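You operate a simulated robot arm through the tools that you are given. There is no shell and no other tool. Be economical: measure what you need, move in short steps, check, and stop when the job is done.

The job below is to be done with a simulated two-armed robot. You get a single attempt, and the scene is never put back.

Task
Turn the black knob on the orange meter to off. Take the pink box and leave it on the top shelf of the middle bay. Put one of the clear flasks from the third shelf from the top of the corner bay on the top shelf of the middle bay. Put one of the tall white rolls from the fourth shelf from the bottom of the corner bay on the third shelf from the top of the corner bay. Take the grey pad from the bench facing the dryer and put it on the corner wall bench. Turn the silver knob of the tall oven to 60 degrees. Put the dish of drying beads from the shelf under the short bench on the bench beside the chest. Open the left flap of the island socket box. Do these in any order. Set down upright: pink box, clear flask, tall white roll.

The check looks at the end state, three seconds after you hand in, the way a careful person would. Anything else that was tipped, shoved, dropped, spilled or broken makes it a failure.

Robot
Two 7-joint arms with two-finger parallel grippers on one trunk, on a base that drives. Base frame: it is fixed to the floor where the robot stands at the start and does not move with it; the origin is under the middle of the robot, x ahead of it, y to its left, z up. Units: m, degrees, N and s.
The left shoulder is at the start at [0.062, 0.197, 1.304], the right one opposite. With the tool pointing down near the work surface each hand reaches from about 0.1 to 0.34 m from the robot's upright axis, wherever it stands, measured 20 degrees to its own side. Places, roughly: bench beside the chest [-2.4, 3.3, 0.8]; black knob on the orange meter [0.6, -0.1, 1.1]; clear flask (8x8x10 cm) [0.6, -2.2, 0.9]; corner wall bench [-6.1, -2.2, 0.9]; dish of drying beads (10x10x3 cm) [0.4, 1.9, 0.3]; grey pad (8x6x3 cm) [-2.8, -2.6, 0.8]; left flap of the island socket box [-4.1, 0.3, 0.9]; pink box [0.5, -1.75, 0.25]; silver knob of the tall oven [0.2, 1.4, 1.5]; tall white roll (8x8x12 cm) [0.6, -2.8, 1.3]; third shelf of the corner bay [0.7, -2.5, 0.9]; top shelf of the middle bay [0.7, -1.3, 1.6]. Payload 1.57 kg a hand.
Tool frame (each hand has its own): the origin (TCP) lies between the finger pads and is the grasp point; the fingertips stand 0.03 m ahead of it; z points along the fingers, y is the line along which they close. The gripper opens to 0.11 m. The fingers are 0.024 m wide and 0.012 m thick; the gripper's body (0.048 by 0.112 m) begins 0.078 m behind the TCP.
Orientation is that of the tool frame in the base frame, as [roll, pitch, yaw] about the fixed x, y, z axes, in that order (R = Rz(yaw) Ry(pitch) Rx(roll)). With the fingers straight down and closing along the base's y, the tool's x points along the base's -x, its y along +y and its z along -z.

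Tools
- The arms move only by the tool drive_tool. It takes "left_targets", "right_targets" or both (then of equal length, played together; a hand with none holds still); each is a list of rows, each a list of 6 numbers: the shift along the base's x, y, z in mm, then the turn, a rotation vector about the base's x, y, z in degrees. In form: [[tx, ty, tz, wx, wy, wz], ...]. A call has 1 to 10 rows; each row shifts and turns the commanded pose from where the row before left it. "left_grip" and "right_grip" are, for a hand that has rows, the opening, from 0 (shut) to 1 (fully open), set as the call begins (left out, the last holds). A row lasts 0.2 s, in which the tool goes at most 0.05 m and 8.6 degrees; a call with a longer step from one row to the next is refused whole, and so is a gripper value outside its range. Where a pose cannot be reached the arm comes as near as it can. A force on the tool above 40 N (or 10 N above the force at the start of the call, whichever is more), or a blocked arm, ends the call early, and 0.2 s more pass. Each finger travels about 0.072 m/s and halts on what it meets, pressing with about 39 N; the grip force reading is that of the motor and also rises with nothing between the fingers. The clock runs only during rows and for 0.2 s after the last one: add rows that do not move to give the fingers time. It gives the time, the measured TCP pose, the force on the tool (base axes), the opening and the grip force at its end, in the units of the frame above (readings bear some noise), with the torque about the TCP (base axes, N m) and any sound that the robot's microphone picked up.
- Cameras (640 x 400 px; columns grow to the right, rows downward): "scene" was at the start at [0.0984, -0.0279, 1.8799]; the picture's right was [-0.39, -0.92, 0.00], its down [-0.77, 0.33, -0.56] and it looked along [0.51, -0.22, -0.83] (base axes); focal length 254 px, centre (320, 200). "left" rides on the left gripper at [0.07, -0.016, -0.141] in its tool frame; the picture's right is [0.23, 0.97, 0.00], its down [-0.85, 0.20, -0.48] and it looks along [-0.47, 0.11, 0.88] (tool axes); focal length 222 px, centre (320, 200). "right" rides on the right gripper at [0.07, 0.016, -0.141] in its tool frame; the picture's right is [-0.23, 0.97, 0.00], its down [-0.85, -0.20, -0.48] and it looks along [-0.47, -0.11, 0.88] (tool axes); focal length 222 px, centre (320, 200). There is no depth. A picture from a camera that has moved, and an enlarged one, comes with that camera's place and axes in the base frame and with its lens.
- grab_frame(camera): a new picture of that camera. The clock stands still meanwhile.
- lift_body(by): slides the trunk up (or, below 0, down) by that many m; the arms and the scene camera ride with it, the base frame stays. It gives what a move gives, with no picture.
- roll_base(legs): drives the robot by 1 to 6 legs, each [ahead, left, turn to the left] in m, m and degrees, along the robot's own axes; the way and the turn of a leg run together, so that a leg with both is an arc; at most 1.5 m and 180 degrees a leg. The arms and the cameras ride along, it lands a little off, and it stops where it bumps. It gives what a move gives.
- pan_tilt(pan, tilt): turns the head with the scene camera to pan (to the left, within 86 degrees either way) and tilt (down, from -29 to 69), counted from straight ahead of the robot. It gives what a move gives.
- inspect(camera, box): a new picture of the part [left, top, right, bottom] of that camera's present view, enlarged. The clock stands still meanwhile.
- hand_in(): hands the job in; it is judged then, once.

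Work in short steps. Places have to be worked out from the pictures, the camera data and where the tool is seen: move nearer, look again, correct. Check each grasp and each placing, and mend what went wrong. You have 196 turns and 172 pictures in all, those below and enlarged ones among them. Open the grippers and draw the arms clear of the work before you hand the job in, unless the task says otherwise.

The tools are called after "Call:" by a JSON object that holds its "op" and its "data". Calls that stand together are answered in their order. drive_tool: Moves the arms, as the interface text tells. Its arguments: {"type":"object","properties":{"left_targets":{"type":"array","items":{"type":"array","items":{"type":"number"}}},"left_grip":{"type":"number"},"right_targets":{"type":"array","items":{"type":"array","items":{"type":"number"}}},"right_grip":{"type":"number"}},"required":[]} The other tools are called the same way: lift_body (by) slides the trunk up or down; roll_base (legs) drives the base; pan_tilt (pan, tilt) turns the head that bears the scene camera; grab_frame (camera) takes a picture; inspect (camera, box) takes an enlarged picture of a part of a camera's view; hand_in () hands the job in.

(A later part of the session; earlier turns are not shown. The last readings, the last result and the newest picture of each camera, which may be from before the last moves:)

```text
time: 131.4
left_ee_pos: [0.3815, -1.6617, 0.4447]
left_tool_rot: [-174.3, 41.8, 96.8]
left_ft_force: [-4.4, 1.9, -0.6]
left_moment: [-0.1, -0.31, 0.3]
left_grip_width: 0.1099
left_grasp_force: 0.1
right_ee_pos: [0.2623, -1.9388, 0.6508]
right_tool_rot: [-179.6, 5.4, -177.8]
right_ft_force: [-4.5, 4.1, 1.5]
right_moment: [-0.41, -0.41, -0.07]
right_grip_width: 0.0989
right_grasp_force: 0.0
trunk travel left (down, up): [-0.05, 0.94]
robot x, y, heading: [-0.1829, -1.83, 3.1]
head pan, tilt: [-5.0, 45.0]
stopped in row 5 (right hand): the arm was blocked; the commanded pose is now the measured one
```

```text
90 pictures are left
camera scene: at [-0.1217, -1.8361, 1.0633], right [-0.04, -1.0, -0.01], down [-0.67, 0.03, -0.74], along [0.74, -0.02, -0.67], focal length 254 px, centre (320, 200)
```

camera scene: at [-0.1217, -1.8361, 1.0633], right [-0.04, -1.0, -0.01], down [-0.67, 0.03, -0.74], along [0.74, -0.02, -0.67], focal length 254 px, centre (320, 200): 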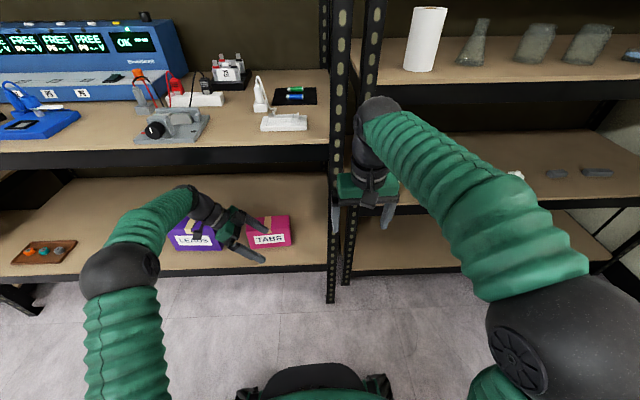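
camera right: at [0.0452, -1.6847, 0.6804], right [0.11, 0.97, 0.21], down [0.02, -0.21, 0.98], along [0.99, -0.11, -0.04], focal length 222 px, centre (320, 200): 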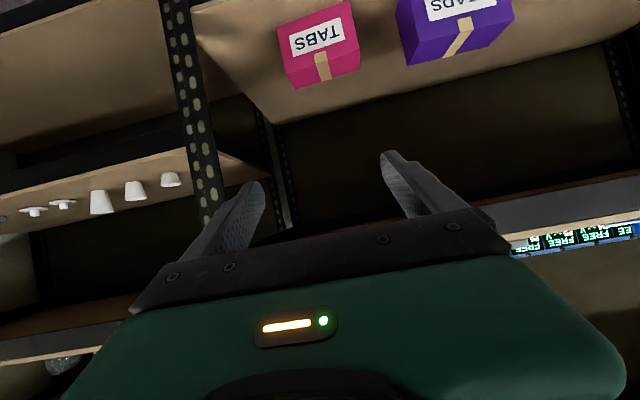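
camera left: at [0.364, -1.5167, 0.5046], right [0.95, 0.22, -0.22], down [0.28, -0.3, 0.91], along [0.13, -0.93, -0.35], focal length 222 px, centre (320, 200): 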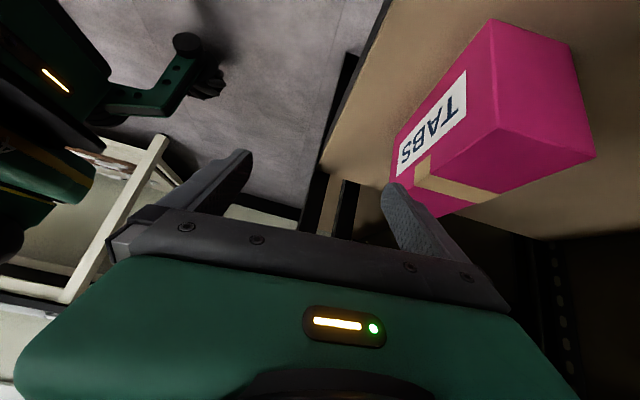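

The robot was blocked: the low elbow of the left arm is most likely against the lower shelf's edge. I back off, raise the trunk 15 cm so the elbow clears, and tuck the right hand closer.

Call:
{"op": "roll_base", "data": {"legs": [[-0.12, 0, -3]]}}

Call:
{"op": "lift_body", "data": {"by": 0.16}}

Call:
{"op": "drive_tool", "data": {"left_targets": [[0, 0, 0, 0, 0, 0], [0, 0, 0, -1, 0, -2], [0, 0, 0, -1, 0, -2], [0, 0, 0, 0, 0, -1]], "right_targets": [[-20, 0, 0, 0, 2, 0], [-20, 0, 0, 0, 2, 0], [-20, 0, 0, 0, 0, 0], [-10, 0, 0, 0, 0, 0]]}}

Call:
{"op": "grab_frame", "data": {"camera": "scene"}}

```text
time: 132.2
left_ee_pos: [0.42, -1.6681, 0.4004]
left_tool_rot: [-172.3, 42.8, 97.8]
left_ft_force: [-0.3, -0.1, -0.2]
left_moment: [-0.01, -0.01, 0.02]
left_grip_width: 0.11
left_grasp_force: 0.1
right_ee_pos: [0.2827, -1.9511, 0.6]
right_tool_rot: [-178.7, -1.6, -179.4]
right_ft_force: [-1.0, 0.0, 0.2]
right_moment: [-0.02, -0.01, 0.0]
right_grip_width: 0.0987
right_grasp_force: 0.1
trunk travel left (down, up): [-0.05, 0.94]
robot x, y, heading: [-0.1717, -1.8237, 1.6]
head pan, tilt: [-5.0, 45.0]
stopped in leg 1: the robot was blocked; the commanded pose is now the measured one
```

```text
time: 133.7
left_ee_pos: [0.3611, -1.6829, 0.5005]
left_tool_rot: [-158.0, 43.2, 106.5]
left_ft_force: [-0.2, 0.6, 0.0]
left_moment: [0.0, 0.01, 0.01]
left_grip_width: 0.1098
left_grasp_force: 0.1
right_ee_pos: [0.2747, -1.9508, 0.7549]
right_tool_rot: [-178.7, -1.0, -179.2]
right_ft_force: [0.4, 0.0, -0.2]
right_moment: [0.0, 0.07, 0.0]
right_grip_width: 0.0992
right_grasp_force: 0.0
trunk travel left (down, up): [-0.198, 0.792]
robot x, y, heading: [-0.1689, -1.8246, 1.6]
head pan, tilt: [-5.0, 45.0]
stopped: the arm was blocked; the commanded pose is now the measured one
```

```text
time: 134.7
left_ee_pos: [0.3556, -1.6856, 0.505]
left_tool_rot: [-158.1, 45.3, 101.2]
left_ft_force: [-0.3, -0.4, -0.5]
left_moment: [0.03, -0.03, -0.02]
left_grip_width: 0.1098
left_grasp_force: 0.0
right_ee_pos: [0.199, -1.951, 0.7559]
right_tool_rot: [-178.8, -4.6, -179.2]
right_ft_force: [-0.3, -0.5, 0.5]
right_moment: [-0.01, -0.02, 0.03]
right_grip_width: 0.0989
right_grasp_force: 0.0
trunk travel left (down, up): [-0.198, 0.792]
robot x, y, heading: [-0.1756, -1.8262, 1.8]
head pan, tilt: [-5.0, 45.0]
```

```text
89 pictures are left
camera scene: at [-0.0702, -1.8244, 1.193], right [-0.06, -1.0, 0.0], down [-0.7, 0.04, -0.71], along [0.71, -0.04, -0.7], focal length 254 px, centre (320, 200)
```

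scene: 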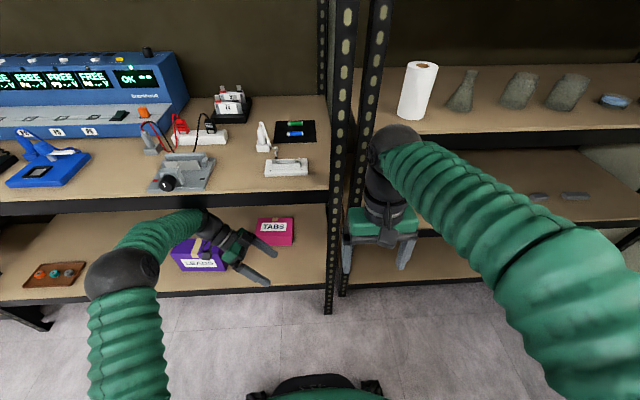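

Now I see: the bench over this shelf is low (about z 0.75), and the left wrist is caught under it. I lower the hand, then back out to reset.

Call:
{"op": "lift_body", "data": {"by": -0.1}}

Call:
{"op": "roll_base", "data": {"legs": [[-0.15, 0, -1.8]]}}

Call:
{"op": "grab_frame", "data": {"camera": "scene"}}

```text
time: 136.0
left_ee_pos: [0.3663, -1.6847, 0.4038]
left_tool_rot: [-158.5, 45.1, 101.0]
left_ft_force: [0.1, 0.2, -0.7]
left_moment: [0.02, -0.03, -0.02]
left_grip_width: 0.1099
left_grasp_force: 0.1
right_ee_pos: [0.2065, -1.9527, 0.6522]
right_tool_rot: [-179.0, -5.1, -179.4]
right_ft_force: [-0.1, 0.5, -0.6]
right_moment: [0.01, -0.03, 0.01]
right_grip_width: 0.099
right_grasp_force: 0.1
trunk travel left (down, up): [-0.098, 0.892]
robot x, y, heading: [-0.168, -1.8233, 1.7]
head pan, tilt: [-5.0, 45.0]
```

```text
time: 137.4
left_ee_pos: [0.2181, -1.704, 0.4031]
left_tool_rot: [-158.5, 45.1, 99.3]
left_ft_force: [0.8, 0.1, -0.2]
left_moment: [0.01, 0.0, -0.03]
left_grip_width: 0.1098
left_grasp_force: 0.0
right_ee_pos: [0.0501, -1.9662, 0.6515]
right_tool_rot: [-179.0, -5.0, 179.0]
right_ft_force: [0.1, -0.2, 0.6]
right_moment: [-0.01, 0.01, -0.02]
right_grip_width: 0.0987
right_grasp_force: 0.2
trunk travel left (down, up): [-0.098, 0.892]
robot x, y, heading: [-0.3224, -1.829, 0.1]
head pan, tilt: [-5.0, 45.0]
```

```text
88 pictures are left
camera scene: at [-0.2099, -1.8337, 1.0924], right [-0.09, -1.0, 0.0], down [-0.71, 0.06, -0.71], along [0.7, -0.06, -0.71], focal length 254 px, centre (320, 200)
```

scene: 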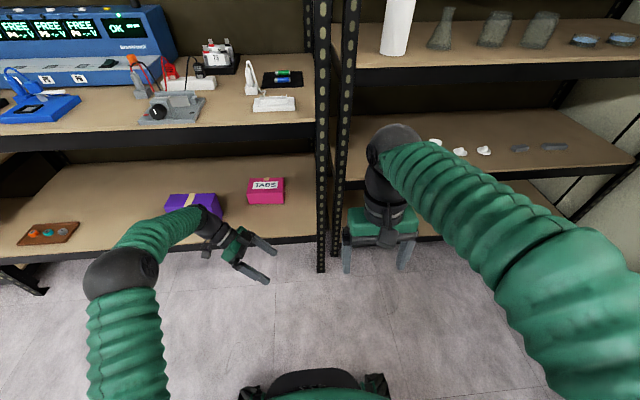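

The pink box seems to have been nudged back. I zoom to check it and the violet box.

Call:
{"op": "inspect", "data": {"camera": "scene", "box": [150, 150, 330, 260]}}

Call:
{"op": "grab_frame", "data": {"camera": "left"}}

```text
3.56 times, centred on (240, 205) of scene
camera zoom: at [-0.2099, -1.8337, 1.0924], right [-0.09, -1.0, 0.0], down [-0.71, 0.06, -0.71], along [0.7, -0.06, -0.71], focal length 904 px, centre (604, 182)
```

zoom: 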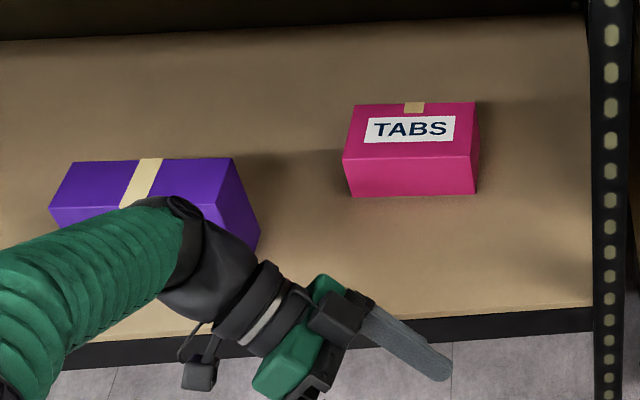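

```text
86 pictures are left
camera left: at [0.2316, -1.5539, 0.4515], right [0.91, 0.06, -0.41], down [0.41, -0.28, 0.87], along [-0.07, -0.96, -0.27], focal length 222 px, centre (320, 200)
```

left: 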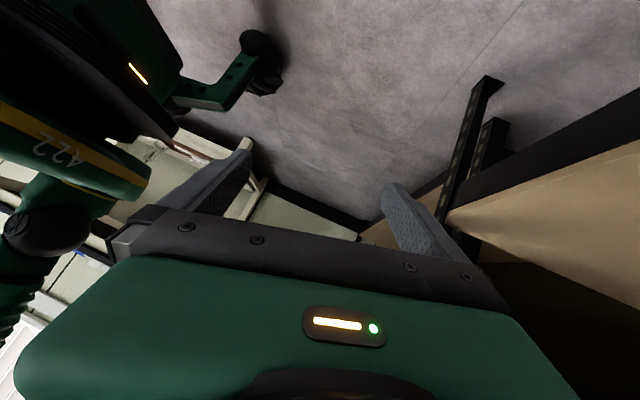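

The pink box has toppled onto its back (label up), so it must be re-stood later; the violet box is unaffected. New plan: drag it toward the shelf front with the right hand, grip it front-to-back from above, then pitch the hand forward, which turns it upright for placing. First I fold the left hand away and tilt the right hand.

Call:
{"op": "drive_tool", "data": {"left_targets": [[-20, 0, 10, 5.5, 0, 0], [-25, 0, 10, 5.5, 0, 0], [-25, 0, 10, 5.5, 0, 0], [-25, 0, 10, 5.5, 0, 0], [-25, 0, 10, 5.5, 0, 0], [-25, 0, 0, 5.5, 0, 0], [-25, 0, 0, 5.5, 0, 0], [0, 0, 0, 5.5, 0, 0], [0, 0, 0, 0, 0, 0]], "right_targets": [[15, 0, -15, 0, -5.5, 0], [15, 0, -15, 0, -5.5, 0], [15, 0, -15, 0, -5.5, 0], [15, 0, -15, 0, -5.5, 0], [15, 0, -15, 0, -5.5, 0], [15, 0, -15, 0, -5.5, 0], [15, 0, -15, 0, -5.5, 0], [15, 0, -15, 0, -5.5, 0], [0, 0, 0, 0, 0, 0]], "left_grip": 0.3, "right_grip": 0.0}}

Call:
{"op": "roll_base", "data": {"legs": [[0, 0.34, 0]]}}

Call:
{"op": "grab_frame", "data": {"camera": "right"}}

Call:
{"op": "grab_frame", "data": {"camera": "scene"}}

```text
time: 139.4
left_ee_pos: [0.0489, -1.7055, 0.4541]
left_tool_rot: [-165.0, 1.4, 96.5]
left_ft_force: [-0.5, 0.9, -0.4]
left_moment: [0.02, -0.02, 0.0]
left_grip_width: 0.0331
left_grasp_force: 0.1
right_ee_pos: [0.1696, -1.9655, 0.5312]
right_tool_rot: [-179.9, 39.1, 178.8]
right_ft_force: [-0.3, 0.4, 0.4]
right_moment: [0.03, -0.01, 0.01]
right_grip_width: 0.0002
right_grasp_force: 21.1
trunk travel left (down, up): [-0.098, 0.892]
robot x, y, heading: [-0.3216, -1.8285, 0.1]
head pan, tilt: [-5.0, 45.0]
```

```text
time: 141.7
left_ee_pos: [0.049, -1.3593, 0.4539]
left_tool_rot: [-165.0, 1.4, 96.7]
left_ft_force: [-0.4, 0.6, -0.5]
left_moment: [0.01, 0.0, 0.01]
left_grip_width: 0.0331
left_grasp_force: 0.1
right_ee_pos: [0.1705, -1.6193, 0.5313]
right_tool_rot: [-179.8, 39.0, 179.1]
right_ft_force: [-0.2, 0.8, 0.0]
right_moment: [-0.01, 0.04, 0.0]
right_grip_width: 0.0001
right_grasp_force: 21.7
trunk travel left (down, up): [-0.098, 0.892]
robot x, y, heading: [-0.3219, -1.4853, 0.1]
head pan, tilt: [-5.0, 45.0]
```

```text
85 pictures are left
camera right: at [0.0276, -1.6, 0.5994], right [0.2, 0.97, 0.14], down [0.36, -0.21, 0.91], along [0.91, -0.13, -0.39], focal length 222 px, centre (320, 200)
```

right: 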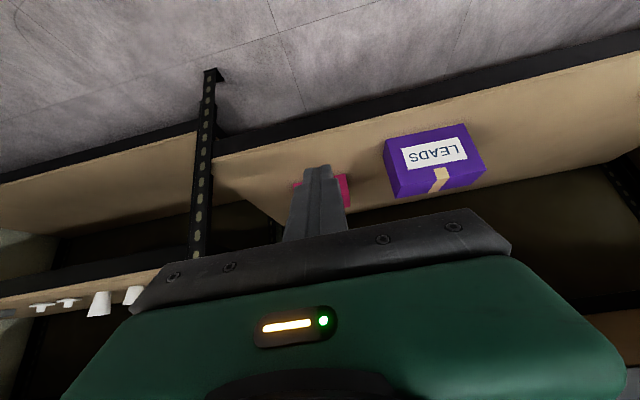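

```text
84 pictures are left
camera scene: at [-0.2104, -1.4892, 1.0924], right [-0.09, -1.0, 0.0], down [-0.71, 0.06, -0.71], along [0.7, -0.06, -0.71], focal length 254 px, centre (320, 200)
```

scene: 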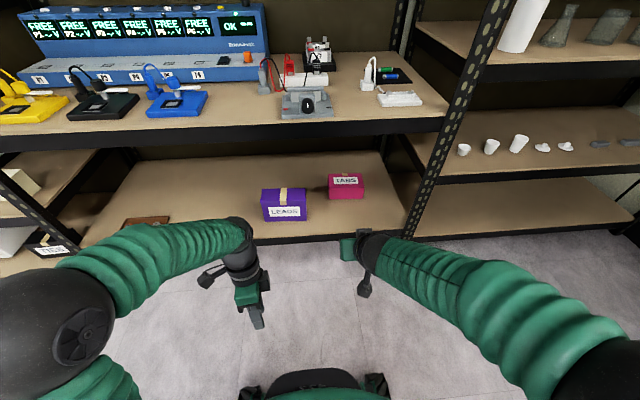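

I lower the right hand to pass under the bench and above the box, pull the left hand in further, then drive forward.

Call:
{"op": "drive_tool", "data": {"left_targets": [[-15, 12, 0, 0, 0, 0], [-15, 12, 0, 0, 0, 0], [-15, 12, 0, 0, 0, 0], [-15, 12, 0, 0, 0, 0], [-15, 12, 0, 0, 0, 0], [-15, 0, 0, 0, 0, 0], [0, 0, 0, 0, 0, 0]], "right_targets": [[0, -8, -19, 0, 0, 0], [0, -8, -19, 0, 0, 0], [0, -8, -19, 0, 0, 0], [0, -8, -19, 0, 0, 0], [0, -8, -19, 0, 0, 0], [0, -9, -20, 0, 0, 0], [0, 0, 0, 0, 0, 0]]}}

Call:
{"op": "roll_base", "data": {"legs": [[0.34, 0, 0]]}}

Call:
{"op": "grab_frame", "data": {"camera": "right"}}

Call:
{"op": "grab_frame", "data": {"camera": "scene"}}

```text
time: 143.3
left_ee_pos: [-0.0422, -1.2981, 0.4549]
left_tool_rot: [-165.0, 1.4, 96.7]
left_ft_force: [-0.1, 0.0, -0.5]
left_moment: [-0.02, 0.01, -0.01]
left_grip_width: 0.033
left_grasp_force: 0.0
right_ee_pos: [0.1687, -1.6662, 0.4153]
right_tool_rot: [-179.9, 38.9, 179.0]
right_ft_force: [-0.8, 0.1, -0.3]
right_moment: [-0.03, 0.02, 0.04]
right_grip_width: 0.0
right_grasp_force: 21.6
trunk travel left (down, up): [-0.098, 0.892]
robot x, y, heading: [-0.3227, -1.4805, 0.1]
head pan, tilt: [-5.0, 45.0]
```

```text
time: 145.5
left_ee_pos: [0.3021, -1.2965, 0.4546]
left_tool_rot: [-165.0, 1.5, 96.9]
left_ft_force: [-0.4, -0.4, -1.1]
left_moment: [0.01, 0.01, 0.0]
left_grip_width: 0.033
left_grasp_force: 0.1
right_ee_pos: [0.5135, -1.6657, 0.4163]
right_tool_rot: [-179.9, 38.9, 179.1]
right_ft_force: [-0.8, -0.5, -0.1]
right_moment: [0.04, 0.01, -0.02]
right_grip_width: 0.0
right_grasp_force: 21.3
trunk travel left (down, up): [-0.098, 0.892]
robot x, y, heading: [0.0213, -1.4797, 0.4]
head pan, tilt: [-5.0, 45.0]
```

```text
83 pictures are left
camera right: at [0.3715, -1.6456, 0.4848], right [0.19, 0.97, 0.14], down [0.36, -0.2, 0.91], along [0.91, -0.12, -0.39], focal length 222 px, centre (320, 200)
```

right: 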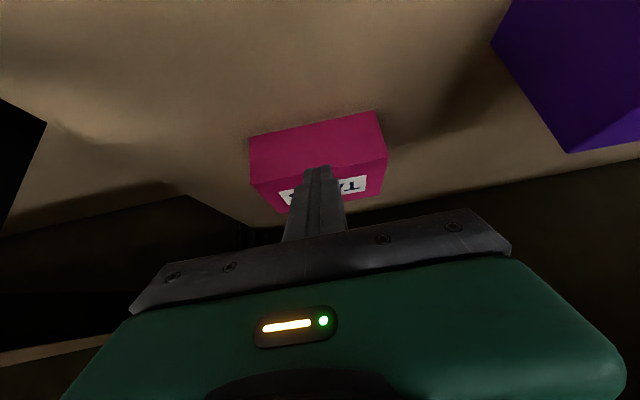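

```text
82 pictures are left
camera scene: at [0.1342, -1.4869, 1.0924], right [-0.08, -1.0, 0.0], down [-0.71, 0.06, -0.71], along [0.7, -0.06, -0.71], focal length 254 px, centre (320, 200)
```

scene: 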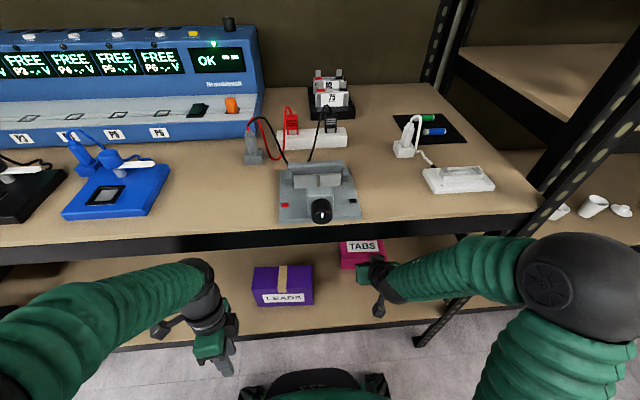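

Box now spans x ≈ 0.588–0.69, y ≈ −1.59…−1.75. I pass over it, drop the fingertips behind it, and check before pulling.

Call:
{"op": "drive_tool", "data": {"right_targets": [[42, -1, 2, 0, 0, 0], [42, -1, 2, 0, 0, 0], [42, 0, 0, 0, 0, 0], [42, 0, 0, 0, 0, 0], [42, 0, 0, 0, 0, 0], [0, 0, 0, 0, 0, 0]]}}

Call:
{"op": "grab_frame", "data": {"camera": "right"}}

```text
time: 146.5
left_ee_pos: [0.2759, -1.313, 0.4647]
left_tool_rot: [-166.2, 1.6, 95.6]
left_ft_force: [0.2, -0.8, -0.8]
left_moment: [-0.01, 0.01, -0.03]
left_grip_width: 0.0332
left_grasp_force: 0.1
right_ee_pos: [0.5524, -1.6529, 0.3862]
right_tool_rot: [-179.2, 30.5, -175.3]
right_ft_force: [-72.7, -0.3, 189.7]
right_moment: [-1.43, -2.83, 1.48]
right_grip_width: 0.0002
right_grasp_force: 21.7
trunk travel left (down, up): [-0.098, 0.892]
robot x, y, heading: [-0.0021, -1.4888, -1.3]
head pan, tilt: [-5.0, 45.0]
stopped in row 5 (right hand): the arm was blocked; the commanded pose is now the measured one
```

```text
81 pictures are left
camera right: at [0.4209, -1.6453, 0.4734], right [0.12, 0.99, 0.11], down [0.51, -0.15, 0.85], along [0.85, -0.05, -0.52], focal length 222 px, centre (320, 200)
```

right: 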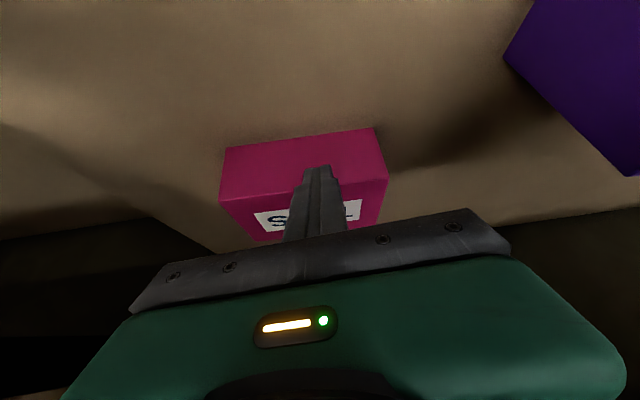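

The forearm (bent elbow) hit the bench beam and pushed the tip down. Better: keep the arm stretched and low, and use the base to move in and out. I retreat.

Call:
{"op": "drive_tool", "data": {"right_targets": [[-15, 0, 6, 0, 0, 0], [-20, 0, 6, 0, 0, 0], [-20, 0, 4, 0, -2, 0], [0, 0, 0, 0, 0, 0]]}}

Call:
{"op": "roll_base", "data": {"legs": [[-0.33, 0, 1.3]]}}

Call:
{"op": "lift_body", "data": {"by": -0.098}}

Call:
{"op": "grab_frame", "data": {"camera": "scene"}}

```text
time: 146.8
left_ee_pos: [0.2804, -1.3248, 0.4592]
left_tool_rot: [-164.9, 0.3, 95.3]
left_ft_force: [-0.2, 0.0, -0.3]
left_moment: [0.0, -0.01, 0.06]
left_grip_width: 0.0333
left_grasp_force: 0.0
right_ee_pos: [0.5612, -1.6496, 0.3842]
right_tool_rot: [178.6, 31.7, -174.8]
right_ft_force: [-93.5, 20.1, 198.9]
right_moment: [-1.37, -3.69, 1.07]
right_grip_width: 0.0
right_grasp_force: 21.3
trunk travel left (down, up): [-0.098, 0.892]
robot x, y, heading: [-0.0061, -1.4927, -1.3]
head pan, tilt: [-5.0, 45.0]
stopped in row 1 (right hand): the force on the tool passed its limit at 246 N (the readings are from after the stop); the commanded pose is now the measured one
```

```text
time: 147.6
left_ee_pos: [0.2811, -1.3291, 0.4496]
left_tool_rot: [-163.6, -0.8, 95.5]
left_ft_force: [0.2, -0.1, 0.1]
left_moment: [-0.02, -0.04, -0.02]
left_grip_width: 0.0331
left_grasp_force: 0.0
right_ee_pos: [0.575, -1.6467, 0.3832]
right_tool_rot: [177.4, 33.2, -174.8]
right_ft_force: [-19.1, -2.0, 84.2]
right_moment: [-0.38, -1.73, -0.14]
right_grip_width: 0.0
right_grasp_force: 20.9
trunk travel left (down, up): [-0.098, 0.892]
robot x, y, heading: [-0.0142, -1.4909, -0.6]
head pan, tilt: [-5.0, 45.0]
stopped in leg 1: the force on the tool passed its limit at 243 N (the readings are from after the stop); the commanded pose is now the measured one
```

```text
time: 147.9
left_ee_pos: [0.2836, -1.3302, 0.4458]
left_tool_rot: [-163.1, -1.1, 95.5]
left_ft_force: [-0.2, -1.3, 0.4]
left_moment: [0.0, 0.0, 0.02]
left_grip_width: 0.0328
left_grasp_force: 0.0
right_ee_pos: [0.5773, -1.6458, 0.3835]
right_tool_rot: [177.2, 33.5, -174.5]
right_ft_force: [-19.6, -1.8, 77.8]
right_moment: [-0.39, -1.57, -0.11]
right_grip_width: 0.0004
right_grasp_force: 21.0
trunk travel left (down, up): [-0.096, 0.894]
robot x, y, heading: [-0.0192, -1.4888, -1.2]
head pan, tilt: [-5.0, 45.0]
stopped: the force on the tool passed its limit at 113 N (the readings are from after the stop); the commanded pose is now the measured one
```

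```text
80 pictures are left
camera scene: at [0.0688, -1.493, 1.0932], right [-0.1, -0.99, 0.0], down [-0.69, 0.07, -0.72], along [0.72, -0.08, -0.69], focal length 254 px, centre (320, 200)
```

scene: 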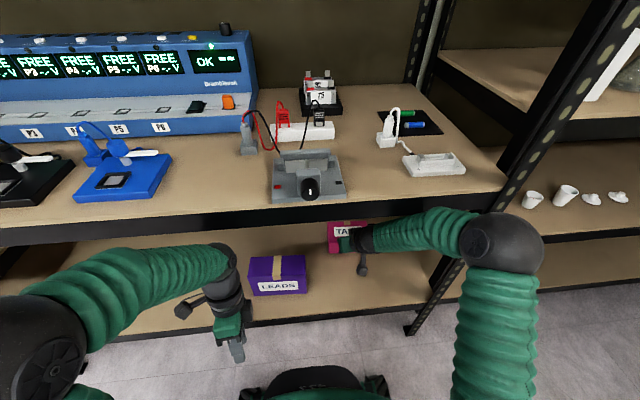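

The tip is still pressed on the box. I relieve it by pitching the fingertip up in small steps.

Call:
{"op": "drive_tool", "data": {"right_targets": [[-2, 0, 2, 0, -5, 0], [-4, 0, 2, 0, -5, 0], [-6, 0, 2, 0, -5, 0], [-8, 0, 0, 0, -5, 0]]}}

```text
time: 148.2
left_ee_pos: [0.2865, -1.3298, 0.4441]
left_tool_rot: [-162.6, -1.2, 95.4]
left_ft_force: [2.0, 0.3, 0.6]
left_moment: [-0.01, 0.0, -0.01]
left_grip_width: 0.0331
left_grasp_force: 0.1
right_ee_pos: [0.5821, -1.6462, 0.383]
right_tool_rot: [177.1, 34.8, -174.7]
right_ft_force: [-17.1, 2.3, 57.5]
right_moment: [-0.28, -1.2, 0.01]
right_grip_width: 0.0001
right_grasp_force: 21.4
trunk travel left (down, up): [-0.096, 0.894]
robot x, y, heading: [-0.0196, -1.4911, -1.1]
head pan, tilt: [-5.0, 45.0]
stopped in row 1 (right hand): the force on the tool passed its limit at 114 N (the readings are from after the stop); the commanded pose is now the measured one
```

Force is falling with each reset; I hold still once, then try again gently.

Call:
{"op": "drive_tool", "data": {"right_targets": [[0, 0, 0, 0, 0, 0], [0, 0, 0, 0, 0, 0]]}}

Call:
{"op": "drive_tool", "data": {"right_targets": [[0, 0, 1, 0, -2, 0], [0, 0, 1, 0, -2, 0], [-2, 0, 2, 0, -2, 0], [-4, 0, 2, 0, -2, 0], [-8, 0, 2, 0, -2, 0], [-10, 0, 0, 0, 0, 0]]}}

Call:
{"op": "grab_frame", "data": {"camera": "right"}}

```text
time: 148.8
left_ee_pos: [0.2899, -1.3314, 0.4406]
left_tool_rot: [-162.2, -1.4, 95.5]
left_ft_force: [0.1, 0.1, -0.3]
left_moment: [-0.01, 0.02, 0.01]
left_grip_width: 0.0331
left_grasp_force: 0.0
right_ee_pos: [0.5795, -1.6479, 0.3657]
right_tool_rot: [176.7, 33.2, -175.0]
right_ft_force: [0.0, 0.3, -0.5]
right_moment: [0.02, 0.0, 0.0]
right_grip_width: 0.0
right_grasp_force: 21.1
trunk travel left (down, up): [-0.096, 0.894]
robot x, y, heading: [-0.0205, -1.4905, -1.0]
head pan, tilt: [-5.0, 45.0]
```

```text
time: 150.2
left_ee_pos: [0.292, -1.3311, 0.4401]
left_tool_rot: [-161.9, -1.4, 95.5]
left_ft_force: [0.4, 0.3, 0.5]
left_moment: [0.01, 0.01, 0.0]
left_grip_width: 0.0331
left_grasp_force: 0.0
right_ee_pos: [0.5619, -1.6464, 0.3787]
right_tool_rot: [178.0, 43.3, -174.3]
right_ft_force: [0.5, 0.0, 0.2]
right_moment: [0.01, 0.02, -0.02]
right_grip_width: 0.0
right_grasp_force: 21.3
trunk travel left (down, up): [-0.096, 0.894]
robot x, y, heading: [-0.0141, -1.4901, -0.8]
head pan, tilt: [-5.0, 45.0]
```

```text
79 pictures are left
camera right: at [0.4152, -1.6504, 0.4357], right [0.04, 0.98, 0.18], down [0.32, -0.19, 0.93], along [0.95, 0.02, -0.32], focal length 222 px, centre (320, 200)
```

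right: 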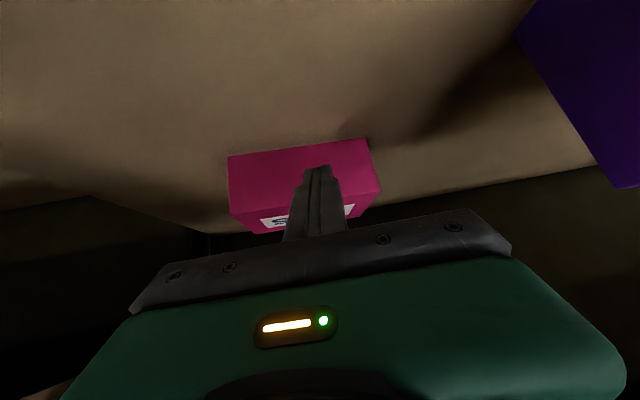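

Free again, but the box is now at x ≈ 0.64–0.74. I back out, lower the trunk fully, and stretch the right arm low so the elbow stays under the bench.

Call:
{"op": "roll_base", "data": {"legs": [[-0.31, 0, 0.8]]}}

Call:
{"op": "lift_body", "data": {"by": -0.096}}

Call:
{"op": "drive_tool", "data": {"right_targets": [[15, 0, 14, 0, 0, -1], [15, 0, 14, 0, 0, -1], [15, 0, 14, 0, 0, -1], [15, 0, 14, 0, 0, -1], [15, 0, 14, 0, 0, -1], [15, 0, 14, 0, 0, 0], [15, 0, 14, 0, 0, 0], [0, 0, 14, 0, 0, 0], [0, 0, 14, 0, 0, 0], [0, 0, 0, 0, 0, 0]]}}

Call:
{"op": "grab_frame", "data": {"camera": "scene"}}

```text
time: 152.2
left_ee_pos: [-0.0182, -1.3225, 0.4407]
left_tool_rot: [-161.8, -1.5, 96.6]
left_ft_force: [-0.3, 0.0, -0.5]
left_moment: [0.01, 0.04, -0.02]
left_grip_width: 0.033
left_grasp_force: 0.0
right_ee_pos: [0.2589, -1.634, 0.3785]
right_tool_rot: [178.0, 43.4, -173.2]
right_ft_force: [-0.3, -0.1, 0.2]
right_moment: [-0.01, -0.02, -0.01]
right_grip_width: 0.0
right_grasp_force: 21.4
trunk travel left (down, up): [-0.096, 0.894]
robot x, y, heading: [-0.3289, -1.4873, 0.2]
head pan, tilt: [-5.0, 45.0]
```

```text
time: 153.6
left_ee_pos: [-0.0182, -1.3232, 0.3446]
left_tool_rot: [-161.9, -1.3, 96.6]
left_ft_force: [0.1, -0.7, -1.0]
left_moment: [0.02, 0.0, 0.04]
left_grip_width: 0.0329
left_grasp_force: 0.0
right_ee_pos: [0.258, -1.6347, 0.282]
right_tool_rot: [178.0, 43.4, -173.2]
right_ft_force: [0.7, -0.1, -0.1]
right_moment: [0.0, -0.01, -0.03]
right_grip_width: 0.0002
right_grasp_force: 21.8
trunk travel left (down, up): [0.0, 0.99]
robot x, y, heading: [-0.3262, -1.4881, 0.0]
head pan, tilt: [-5.0, 45.0]
```

```text
time: 155.8
left_ee_pos: [-0.0174, -1.3237, 0.344]
left_tool_rot: [-161.8, -1.4, 96.6]
left_ft_force: [-0.1, -0.4, 0.1]
left_moment: [0.0, -0.02, 0.02]
left_grip_width: 0.0329
left_grasp_force: 0.0
right_ee_pos: [0.3626, -1.6351, 0.4088]
right_tool_rot: [178.0, 43.4, -178.2]
right_ft_force: [1.3, 0.8, 0.7]
right_moment: [-0.01, -0.02, -0.02]
right_grip_width: 0.0002
right_grasp_force: 21.3
trunk travel left (down, up): [0.0, 0.99]
robot x, y, heading: [-0.3225, -1.4866, 0.1]
head pan, tilt: [-5.0, 45.0]
```

```text
78 pictures are left
camera scene: at [-0.2116, -1.4938, 0.9947], right [-0.08, -1.0, 0.0], down [-0.71, 0.06, -0.71], along [0.7, -0.06, -0.71], focal length 254 px, centre (320, 200)
```

scene: 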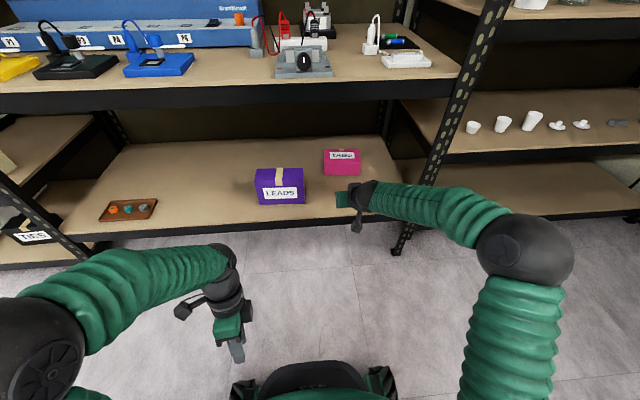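

The right elbow is what meets the post. I'll do this with the left arm instead (mirror), from y ≈ −1.81: I stretch the left hand forward-down with its fingers in the front-back plane and tuck the right hand.

Call:
{"op": "drive_tool", "data": {"left_targets": [[42, -1, 7, 0, -6.8, -0.7], [42, -1, 7, 0, -6.8, -0.7], [42, -1, 7, 0, -6.8, -0.7], [42, -1, 7, 0, -6.8, -0.7], [42, -1, 7, 0, -6.8, -0.7], [42, -1, 7, 0, -6.8, -0.7], [42, -1, 7, 0, -6.8, -0.7], [42, -1, 8, 0, -6.8, -0.7], [42, -1, 8, 0, -6.8, -0.7], [0, 0, 0, 0, 0, 0]], "right_targets": [[-36, -5, 16, 0, 4.8, 0], [-36, -5, 16, 0, 4.8, 0], [-36, -5, 16, 0, 4.8, 0], [-36, -5, 16, 0, 4.8, 0], [-36, -5, 16, 0, 4.8, 0], [-36, -5, 16, 0, 4.8, 0], [-36, -5, 16, 0, 4.8, 0], [-36, -5, 16, 0, 4.8, 0], [-36, -5, 16, 0, 4.8, 0], [0, 0, 0, 0, 0, 0]], "left_grip": 0.0}}

Call:
{"op": "roll_base", "data": {"legs": [[0, -0.33, 0]]}}

Call:
{"op": "grab_frame", "data": {"camera": "left"}}

Call:
{"op": "grab_frame", "data": {"camera": "scene"}}

```text
time: 157.9
left_ee_pos: [0.3598, -1.33, 0.4094]
left_tool_rot: [137.1, 2.0, 89.3]
left_ft_force: [-0.2, 0.0, -0.4]
left_moment: [0.01, 0.0, -0.03]
left_grip_width: 0.0
left_grasp_force: 21.4
right_ee_pos: [0.0377, -1.6805, 0.5547]
right_tool_rot: [176.8, 0.3, -178.7]
right_ft_force: [-0.1, 0.4, -0.4]
right_moment: [-0.03, 0.02, 0.0]
right_grip_width: 0.0
right_grasp_force: 21.9
trunk travel left (down, up): [0.0, 0.99]
robot x, y, heading: [-0.3236, -1.4852, -0.1]
head pan, tilt: [-5.0, 45.0]
```

```text
time: 160.2
left_ee_pos: [0.3603, -1.6682, 0.4101]
left_tool_rot: [137.1, 2.1, 89.1]
left_ft_force: [0.0, 0.5, 0.0]
left_moment: [0.0, 0.01, 0.01]
left_grip_width: 0.0002
left_grasp_force: 21.1
right_ee_pos: [0.0371, -2.0173, 0.5534]
right_tool_rot: [176.8, 0.2, -179.0]
right_ft_force: [0.1, -0.8, -0.4]
right_moment: [0.02, -0.02, -0.01]
right_grip_width: 0.0
right_grasp_force: 21.1
trunk travel left (down, up): [0.0, 0.99]
robot x, y, heading: [-0.3254, -1.8211, 0.1]
head pan, tilt: [-5.0, 45.0]
```

```text
77 pictures are left
camera left: at [0.2551, -1.5939, 0.499], right [0.72, 0.24, 0.65], down [-0.19, -0.83, 0.52], along [0.67, -0.5, -0.55], focal length 222 px, centre (320, 200)
```

left: 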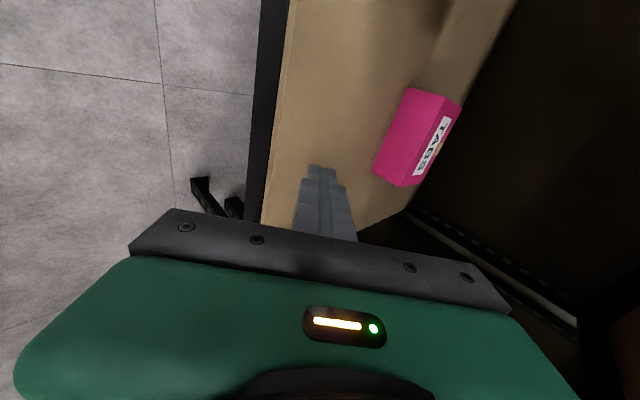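

```text
76 pictures are left
camera scene: at [-0.2115, -1.8294, 0.9947], right [-0.09, -1.0, 0.0], down [-0.71, 0.06, -0.71], along [0.7, -0.06, -0.71], focal length 254 px, centre (320, 200)
```

scene: 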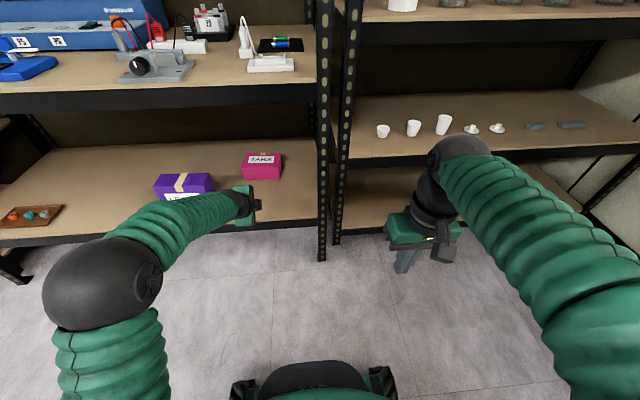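

The left elbow would sweep low over the violet box, so I raise the trunk 8 cm while lowering the hand as much, extend slightly and centre on the box (y ≈ −1.645).

Call:
{"op": "lift_body", "data": {"by": 0.09}}

Call:
{"op": "drive_tool", "data": {"left_targets": [[5, 5, -14, 0, 0, 0], [5, 5, -14, 0, 0, 0], [5, 5, -14, 0, 0, 0], [5, 5, -14, 0, 0, 0], [5, 3, -14, 0, 0, 0], [0, 0, -8, 0, 0, 0], [0, 0, 0, 0, 0, 0]]}}

Call:
{"op": "grab_frame", "data": {"camera": "scene"}}

```text
time: 161.4
left_ee_pos: [0.3601, -1.6681, 0.5002]
left_tool_rot: [137.0, 1.9, 89.1]
left_ft_force: [-0.6, 0.6, 0.3]
left_moment: [0.0, -0.03, 0.0]
left_grip_width: 0.0
left_grasp_force: 21.3
right_ee_pos: [0.0386, -2.0174, 0.6436]
right_tool_rot: [176.8, 0.3, -178.9]
right_ft_force: [0.2, -0.6, 0.4]
right_moment: [0.01, -0.02, 0.01]
right_grip_width: 0.0
right_grasp_force: 21.5
trunk travel left (down, up): [-0.09, 0.9]
robot x, y, heading: [-0.3219, -1.8238, 0.0]
head pan, tilt: [-5.0, 45.0]
```

```text
time: 163.0
left_ee_pos: [0.3861, -1.6448, 0.4219]
left_tool_rot: [137.1, 2.0, 89.1]
left_ft_force: [0.2, -0.3, -0.5]
left_moment: [0.02, -0.01, -0.05]
left_grip_width: 0.0001
left_grasp_force: 21.0
right_ee_pos: [0.0367, -2.0178, 0.6443]
right_tool_rot: [176.8, 0.3, -178.8]
right_ft_force: [0.5, 0.0, -0.5]
right_moment: [0.0, 0.0, -0.01]
right_grip_width: 0.0
right_grasp_force: 21.2
trunk travel left (down, up): [-0.09, 0.9]
robot x, y, heading: [-0.3295, -1.8218, 0.1]
head pan, tilt: [-5.0, 45.0]
```

```text
75 pictures are left
camera scene: at [-0.2112, -1.8297, 1.0847], right [-0.09, -1.0, 0.0], down [-0.71, 0.06, -0.71], along [0.7, -0.06, -0.71], focal length 254 px, centre (320, 200)
```

scene: 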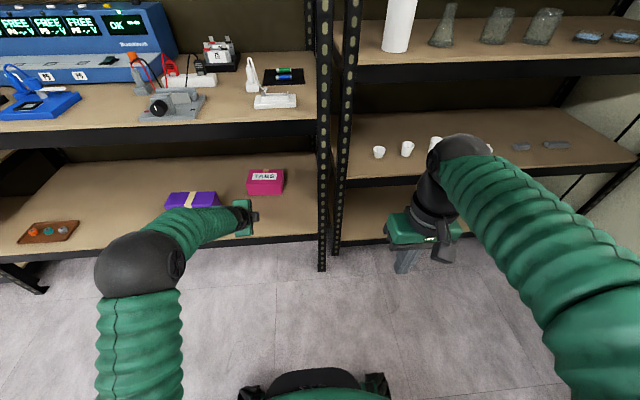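

Elbow height is now fine. I pull the right hand back further and drive in over the box.

Call:
{"op": "drive_tool", "data": {"right_targets": [[-20, -10, -10, 0, 0, 0], [-20, -10, -10, 0, 0, 0], [-20, -10, -10, 0, 0, 0], [-20, -10, -10, 0, 0, 0], [-20, -10, -10, 0, 0, 0], [0, 0, 0, 0, 0, 0]]}}

Call:
{"op": "roll_base", "data": {"legs": [[0.3, 0, 0]]}}

Call:
{"op": "grab_frame", "data": {"camera": "left"}}

Call:
{"op": "grab_frame", "data": {"camera": "scene"}}

```text
time: 164.4
left_ee_pos: [0.3858, -1.6458, 0.4223]
left_tool_rot: [137.1, 2.0, 89.1]
left_ft_force: [-0.2, 0.1, 0.6]
left_moment: [0.0, 0.02, 0.02]
left_grip_width: 0.0
left_grasp_force: 21.1
right_ee_pos: [-0.0188, -2.047, 0.612]
right_tool_rot: [176.8, 0.1, -178.9]
right_ft_force: [0.2, -0.5, -0.1]
right_moment: [0.0, 0.01, -0.05]
right_grip_width: 0.0
right_grasp_force: 21.6
right hand out of reach, approached as far as the arm can: row 4, 5
trunk travel left (down, up): [-0.09, 0.9]
robot x, y, heading: [-0.3235, -1.8245, 0.4]
head pan, tilt: [-5.0, 45.0]
```

```text
time: 166.3
left_ee_pos: [0.6254, -1.6494, 0.4084]
left_tool_rot: [139.2, 2.2, 89.0]
left_ft_force: [-0.6, 0.3, 0.2]
left_moment: [0.02, 0.0, -0.02]
left_grip_width: 0.0001
left_grasp_force: 21.3
right_ee_pos: [0.2366, -2.0462, 0.6146]
right_tool_rot: [176.8, 0.7, -178.7]
right_ft_force: [0.5, -0.4, -0.7]
right_moment: [-0.01, -0.02, -0.03]
right_grip_width: 0.0002
right_grasp_force: 21.2
trunk travel left (down, up): [-0.09, 0.9]
robot x, y, heading: [-0.0673, -1.8252, 0.1]
head pan, tilt: [-5.0, 45.0]
stopped in leg 1: the robot was blocked; the commanded pose is now the measured one
```

```text
74 pictures are left
camera left: at [0.5239, -1.5731, 0.502], right [0.74, 0.24, 0.63], down [-0.18, -0.83, 0.52], along [0.65, -0.5, -0.58], focal length 222 px, centre (320, 200)
```

left: 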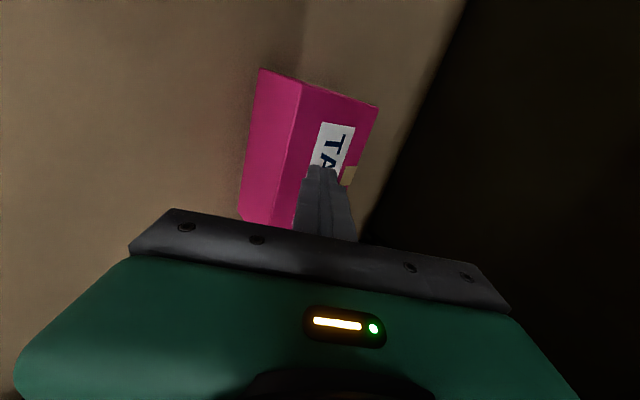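

```text
73 pictures are left
camera scene: at [0.0397, -1.8291, 1.0859], right [-0.08, -1.0, 0.0], down [-0.7, 0.06, -0.71], along [0.71, -0.06, -0.7], focal length 254 px, centre (320, 200)
```

scene: 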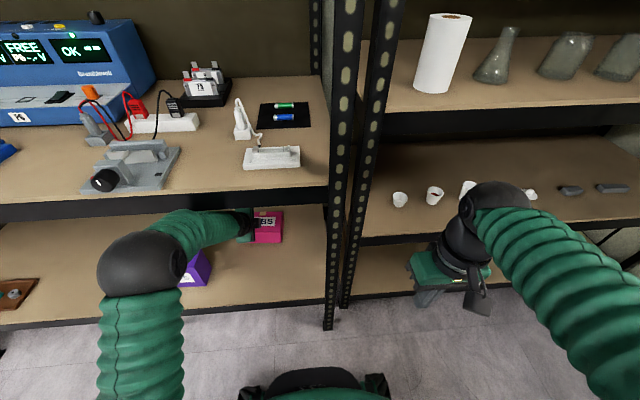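

The bent elbow touches the beam again. I back up a little and instead extend the arm itself, which straightens the elbow.

Call:
{"op": "roll_base", "data": {"legs": [[-0.07, 0, 0]]}}

Call:
{"op": "drive_tool", "data": {"left_targets": [[30, 1, 3, 0, 0, 0], [30, 1, 3, 0, 0, 0], [30, 1, 3, 0, 0, 0], [30, 1, 2, 0, 0, 0], [30, 0, 0, 0, 0, 0], [30, 0, 0, 0, 0, 0], [15, 0, 0, 0, 0, 0], [0, 0, 0, 0, 0, 0]]}}

Call:
{"op": "grab_frame", "data": {"camera": "scene"}}

Call:
{"op": "grab_frame", "data": {"camera": "left"}}

```text
time: 167.3
left_ee_pos: [0.5586, -1.6488, 0.4054]
left_tool_rot: [139.4, 2.0, 88.8]
left_ft_force: [-0.5, 0.4, -0.7]
left_moment: [0.0, 0.0, 0.04]
left_grip_width: 0.0001
left_grasp_force: 21.5
right_ee_pos: [0.1679, -2.0457, 0.6127]
right_tool_rot: [176.7, 0.2, -178.7]
right_ft_force: [0.3, 0.4, -0.4]
right_moment: [0.05, 0.03, 0.0]
right_grip_width: 0.0
right_grasp_force: 21.1
trunk travel left (down, up): [-0.09, 0.9]
robot x, y, heading: [-0.1366, -1.824, -0.1]
head pan, tilt: [-5.0, 45.0]
```

```text
time: 169.1
left_ee_pos: [0.7029, -1.6395, 0.4163]
left_tool_rot: [139.4, 2.1, 88.9]
left_ft_force: [0.4, 0.4, 0.3]
left_moment: [0.02, 0.01, 0.03]
left_grip_width: 0.0
left_grasp_force: 20.9
left hand out of reach, approached as far as the arm can: row 5, 6, 7
right_ee_pos: [0.1683, -2.0468, 0.6131]
right_tool_rot: [176.7, 0.3, -178.6]
right_ft_force: [0.2, -0.9, -0.3]
right_moment: [0.0, 0.0, 0.02]
right_grip_width: 0.0
right_grasp_force: 21.1
trunk travel left (down, up): [-0.09, 0.9]
robot x, y, heading: [-0.136, -1.8211, 0.2]
head pan, tilt: [-5.0, 45.0]
```

```text
72 pictures are left
camera scene: at [-0.023, -1.8302, 1.0847], right [-0.08, -1.0, 0.0], down [-0.71, 0.06, -0.71], along [0.7, -0.06, -0.71], focal length 254 px, centre (320, 200)
```

scene: 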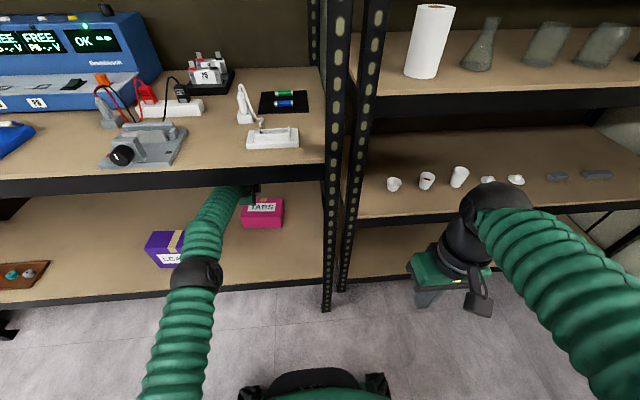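

```text
71 pictures are left
camera left: at [0.6013, -1.5651, 0.5108], right [0.74, 0.24, 0.63], down [-0.18, -0.83, 0.52], along [0.64, -0.5, -0.58], focal length 222 px, centre (320, 200)
```

left: 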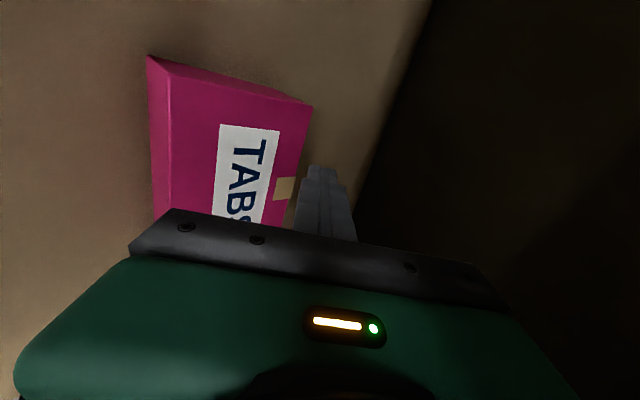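

The arm reaches far when straight, so I can grasp directly from above. Box pose: centre ≈ [0.671, −1.658], yaw about −6°, 10 cm front-to-back, top z 0.363. I turn the hand vertical while drawing it back, open fully, and look.

Call:
{"op": "drive_tool", "data": {"left_targets": [[-26, -2, 1, 0, 5.8, -0.7], [-26, -2, 1, 0, 5.8, -0.7], [-26, -2, 1, 0, 5.8, -0.7], [-26, -2, 1, 0, 5.8, -0.7], [-26, -2, 1, 0, 5.8, -0.7], [-26, -2, 1, 0, 5.8, -0.7], [-22, -2, 1, 0, 5.8, -0.7], [0, 0, 0, 0, 0, 0], [0, 0, 0, 0, 0, 0]], "left_grip": 1.0}}

Call:
{"op": "roll_base", "data": {"legs": [[0.14, 0, 0]]}}

Call:
{"op": "grab_frame", "data": {"camera": "left"}}

Call:
{"op": "grab_frame", "data": {"camera": "scene"}}

```text
time: 171.1
left_ee_pos: [0.523, -1.6532, 0.4144]
left_tool_rot: [-179.2, 4.2, 86.2]
left_ft_force: [0.4, 0.1, -0.3]
left_moment: [-0.02, -0.02, 0.02]
left_grip_width: 0.1104
left_grasp_force: 0.2
right_ee_pos: [0.1679, -2.0444, 0.6134]
right_tool_rot: [177.0, 0.3, -178.8]
right_ft_force: [-0.3, -0.3, 0.1]
right_moment: [-0.01, 0.02, 0.0]
right_grip_width: 0.0003
right_grasp_force: 21.3
trunk travel left (down, up): [-0.09, 0.9]
robot x, y, heading: [-0.1375, -1.8211, 0.5]
head pan, tilt: [-5.0, 45.0]
```

```text
time: 172.1
left_ee_pos: [0.5664, -1.6493, 0.3961]
left_tool_rot: [-177.2, 4.5, 86.7]
left_ft_force: [-4.9, 5.1, 88.0]
left_moment: [0.5, -5.29, 0.33]
left_grip_width: 0.102
left_grasp_force: 0.1
right_ee_pos: [0.223, -2.0412, 0.6186]
right_tool_rot: [176.6, 0.9, -177.9]
right_ft_force: [0.2, -1.1, 0.6]
right_moment: [0.0, -0.02, -0.02]
right_grip_width: 0.0
right_grasp_force: 20.9
trunk travel left (down, up): [-0.09, 0.9]
robot x, y, heading: [-0.0829, -1.8224, 1.2]
head pan, tilt: [-5.0, 45.0]
stopped in leg 1: the robot was blocked; the commanded pose is now the measured one
```

```text
70 pictures are left
camera left: at [0.563, -1.5696, 0.5329], right [0.98, 0.17, -0.06], down [0.18, -0.83, 0.53], along [0.04, -0.54, -0.84], focal length 222 px, centre (320, 200)
```

left: 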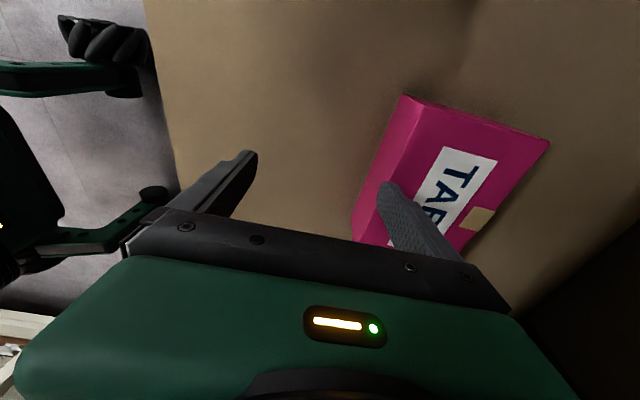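

```text
69 pictures are left
camera scene: at [0.0191, -1.8223, 1.0884], right [-0.07, -1.0, 0.0], down [-0.7, 0.05, -0.72], along [0.71, -0.05, -0.7], focal length 254 px, centre (320, 200)
```

scene: 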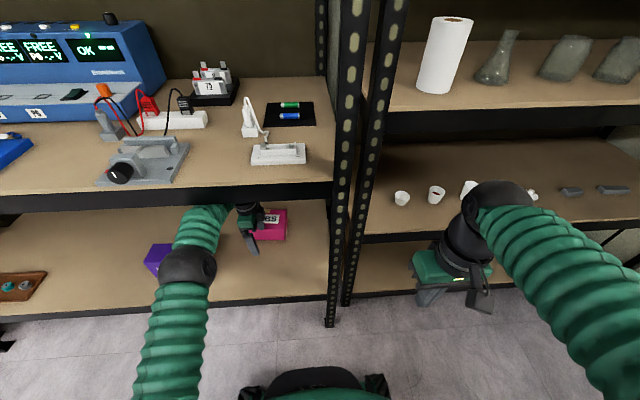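

Wrist room under the bench is too small to come over the top vertically. I'll lower the hand in front, enter through the gap between the boxes at fingertip height, and slide sideways onto the box's left end. First retreat and lower.

Call:
{"op": "roll_base", "data": {"legs": [[-0.07, 0, -0.7]]}}

Call:
{"op": "drive_tool", "data": {"left_targets": [[0, 20, -10, 0, 0, 0], [0, 20, -15, -2, 0, 0], [0, 20, -15, -2, 0, 0], [0, 20, -13, 0, 0, 0], [0, 20, 0, 0, 0, 0], [0, 0, 0, 0, 0, 0]]}}

Call:
{"op": "grab_frame", "data": {"camera": "left"}}

```text
time: 172.8
left_ee_pos: [0.5675, -1.6501, 0.3985]
left_tool_rot: [-177.6, 4.5, 87.0]
left_ft_force: [-12.0, -4.1, 31.3]
left_moment: [0.02, -1.45, -0.16]
left_grip_width: 0.0995
left_grasp_force: 0.0
right_ee_pos: [0.2226, -2.0443, 0.6138]
right_tool_rot: [176.3, 0.5, -177.9]
right_ft_force: [-0.3, 0.3, 0.5]
right_moment: [0.03, -0.02, 0.02]
right_grip_width: 0.0
right_grasp_force: 21.3
trunk travel left (down, up): [-0.09, 0.9]
robot x, y, heading: [-0.084, -1.8219, 1.3]
head pan, tilt: [-5.0, 45.0]
stopped in leg 1: the force on the tool passed its limit at 107 N (the readings are from after the stop); the commanded pose is now the measured one
```

```text
time: 173.2
left_ee_pos: [0.5694, -1.649, 0.3972]
left_tool_rot: [-177.9, 4.6, 86.6]
left_ft_force: [-8.4, 1.5, 24.5]
left_moment: [0.13, -1.18, 0.1]
left_grip_width: 0.1024
left_grasp_force: 0.1
right_ee_pos: [0.2238, -2.0447, 0.614]
right_tool_rot: [176.3, 0.3, -177.8]
right_ft_force: [-0.3, 0.5, -0.1]
right_moment: [0.02, -0.02, 0.01]
right_grip_width: 0.0
right_grasp_force: 21.3
trunk travel left (down, up): [-0.09, 0.9]
robot x, y, heading: [-0.0847, -1.8239, 1.1]
head pan, tilt: [-5.0, 45.0]
stopped in row 1 (left hand): the force on the tool passed its limit at 58 N (the readings are from after the stop); the commanded pose is now the measured one
```

```text
68 pictures are left
camera left: at [0.565, -1.5685, 0.5334], right [0.98, 0.16, -0.05], down [0.17, -0.83, 0.54], along [0.05, -0.54, -0.84], focal length 222 px, centre (320, 200)
```

left: 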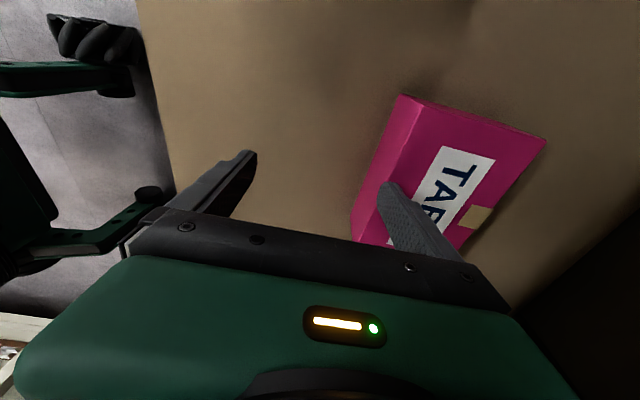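

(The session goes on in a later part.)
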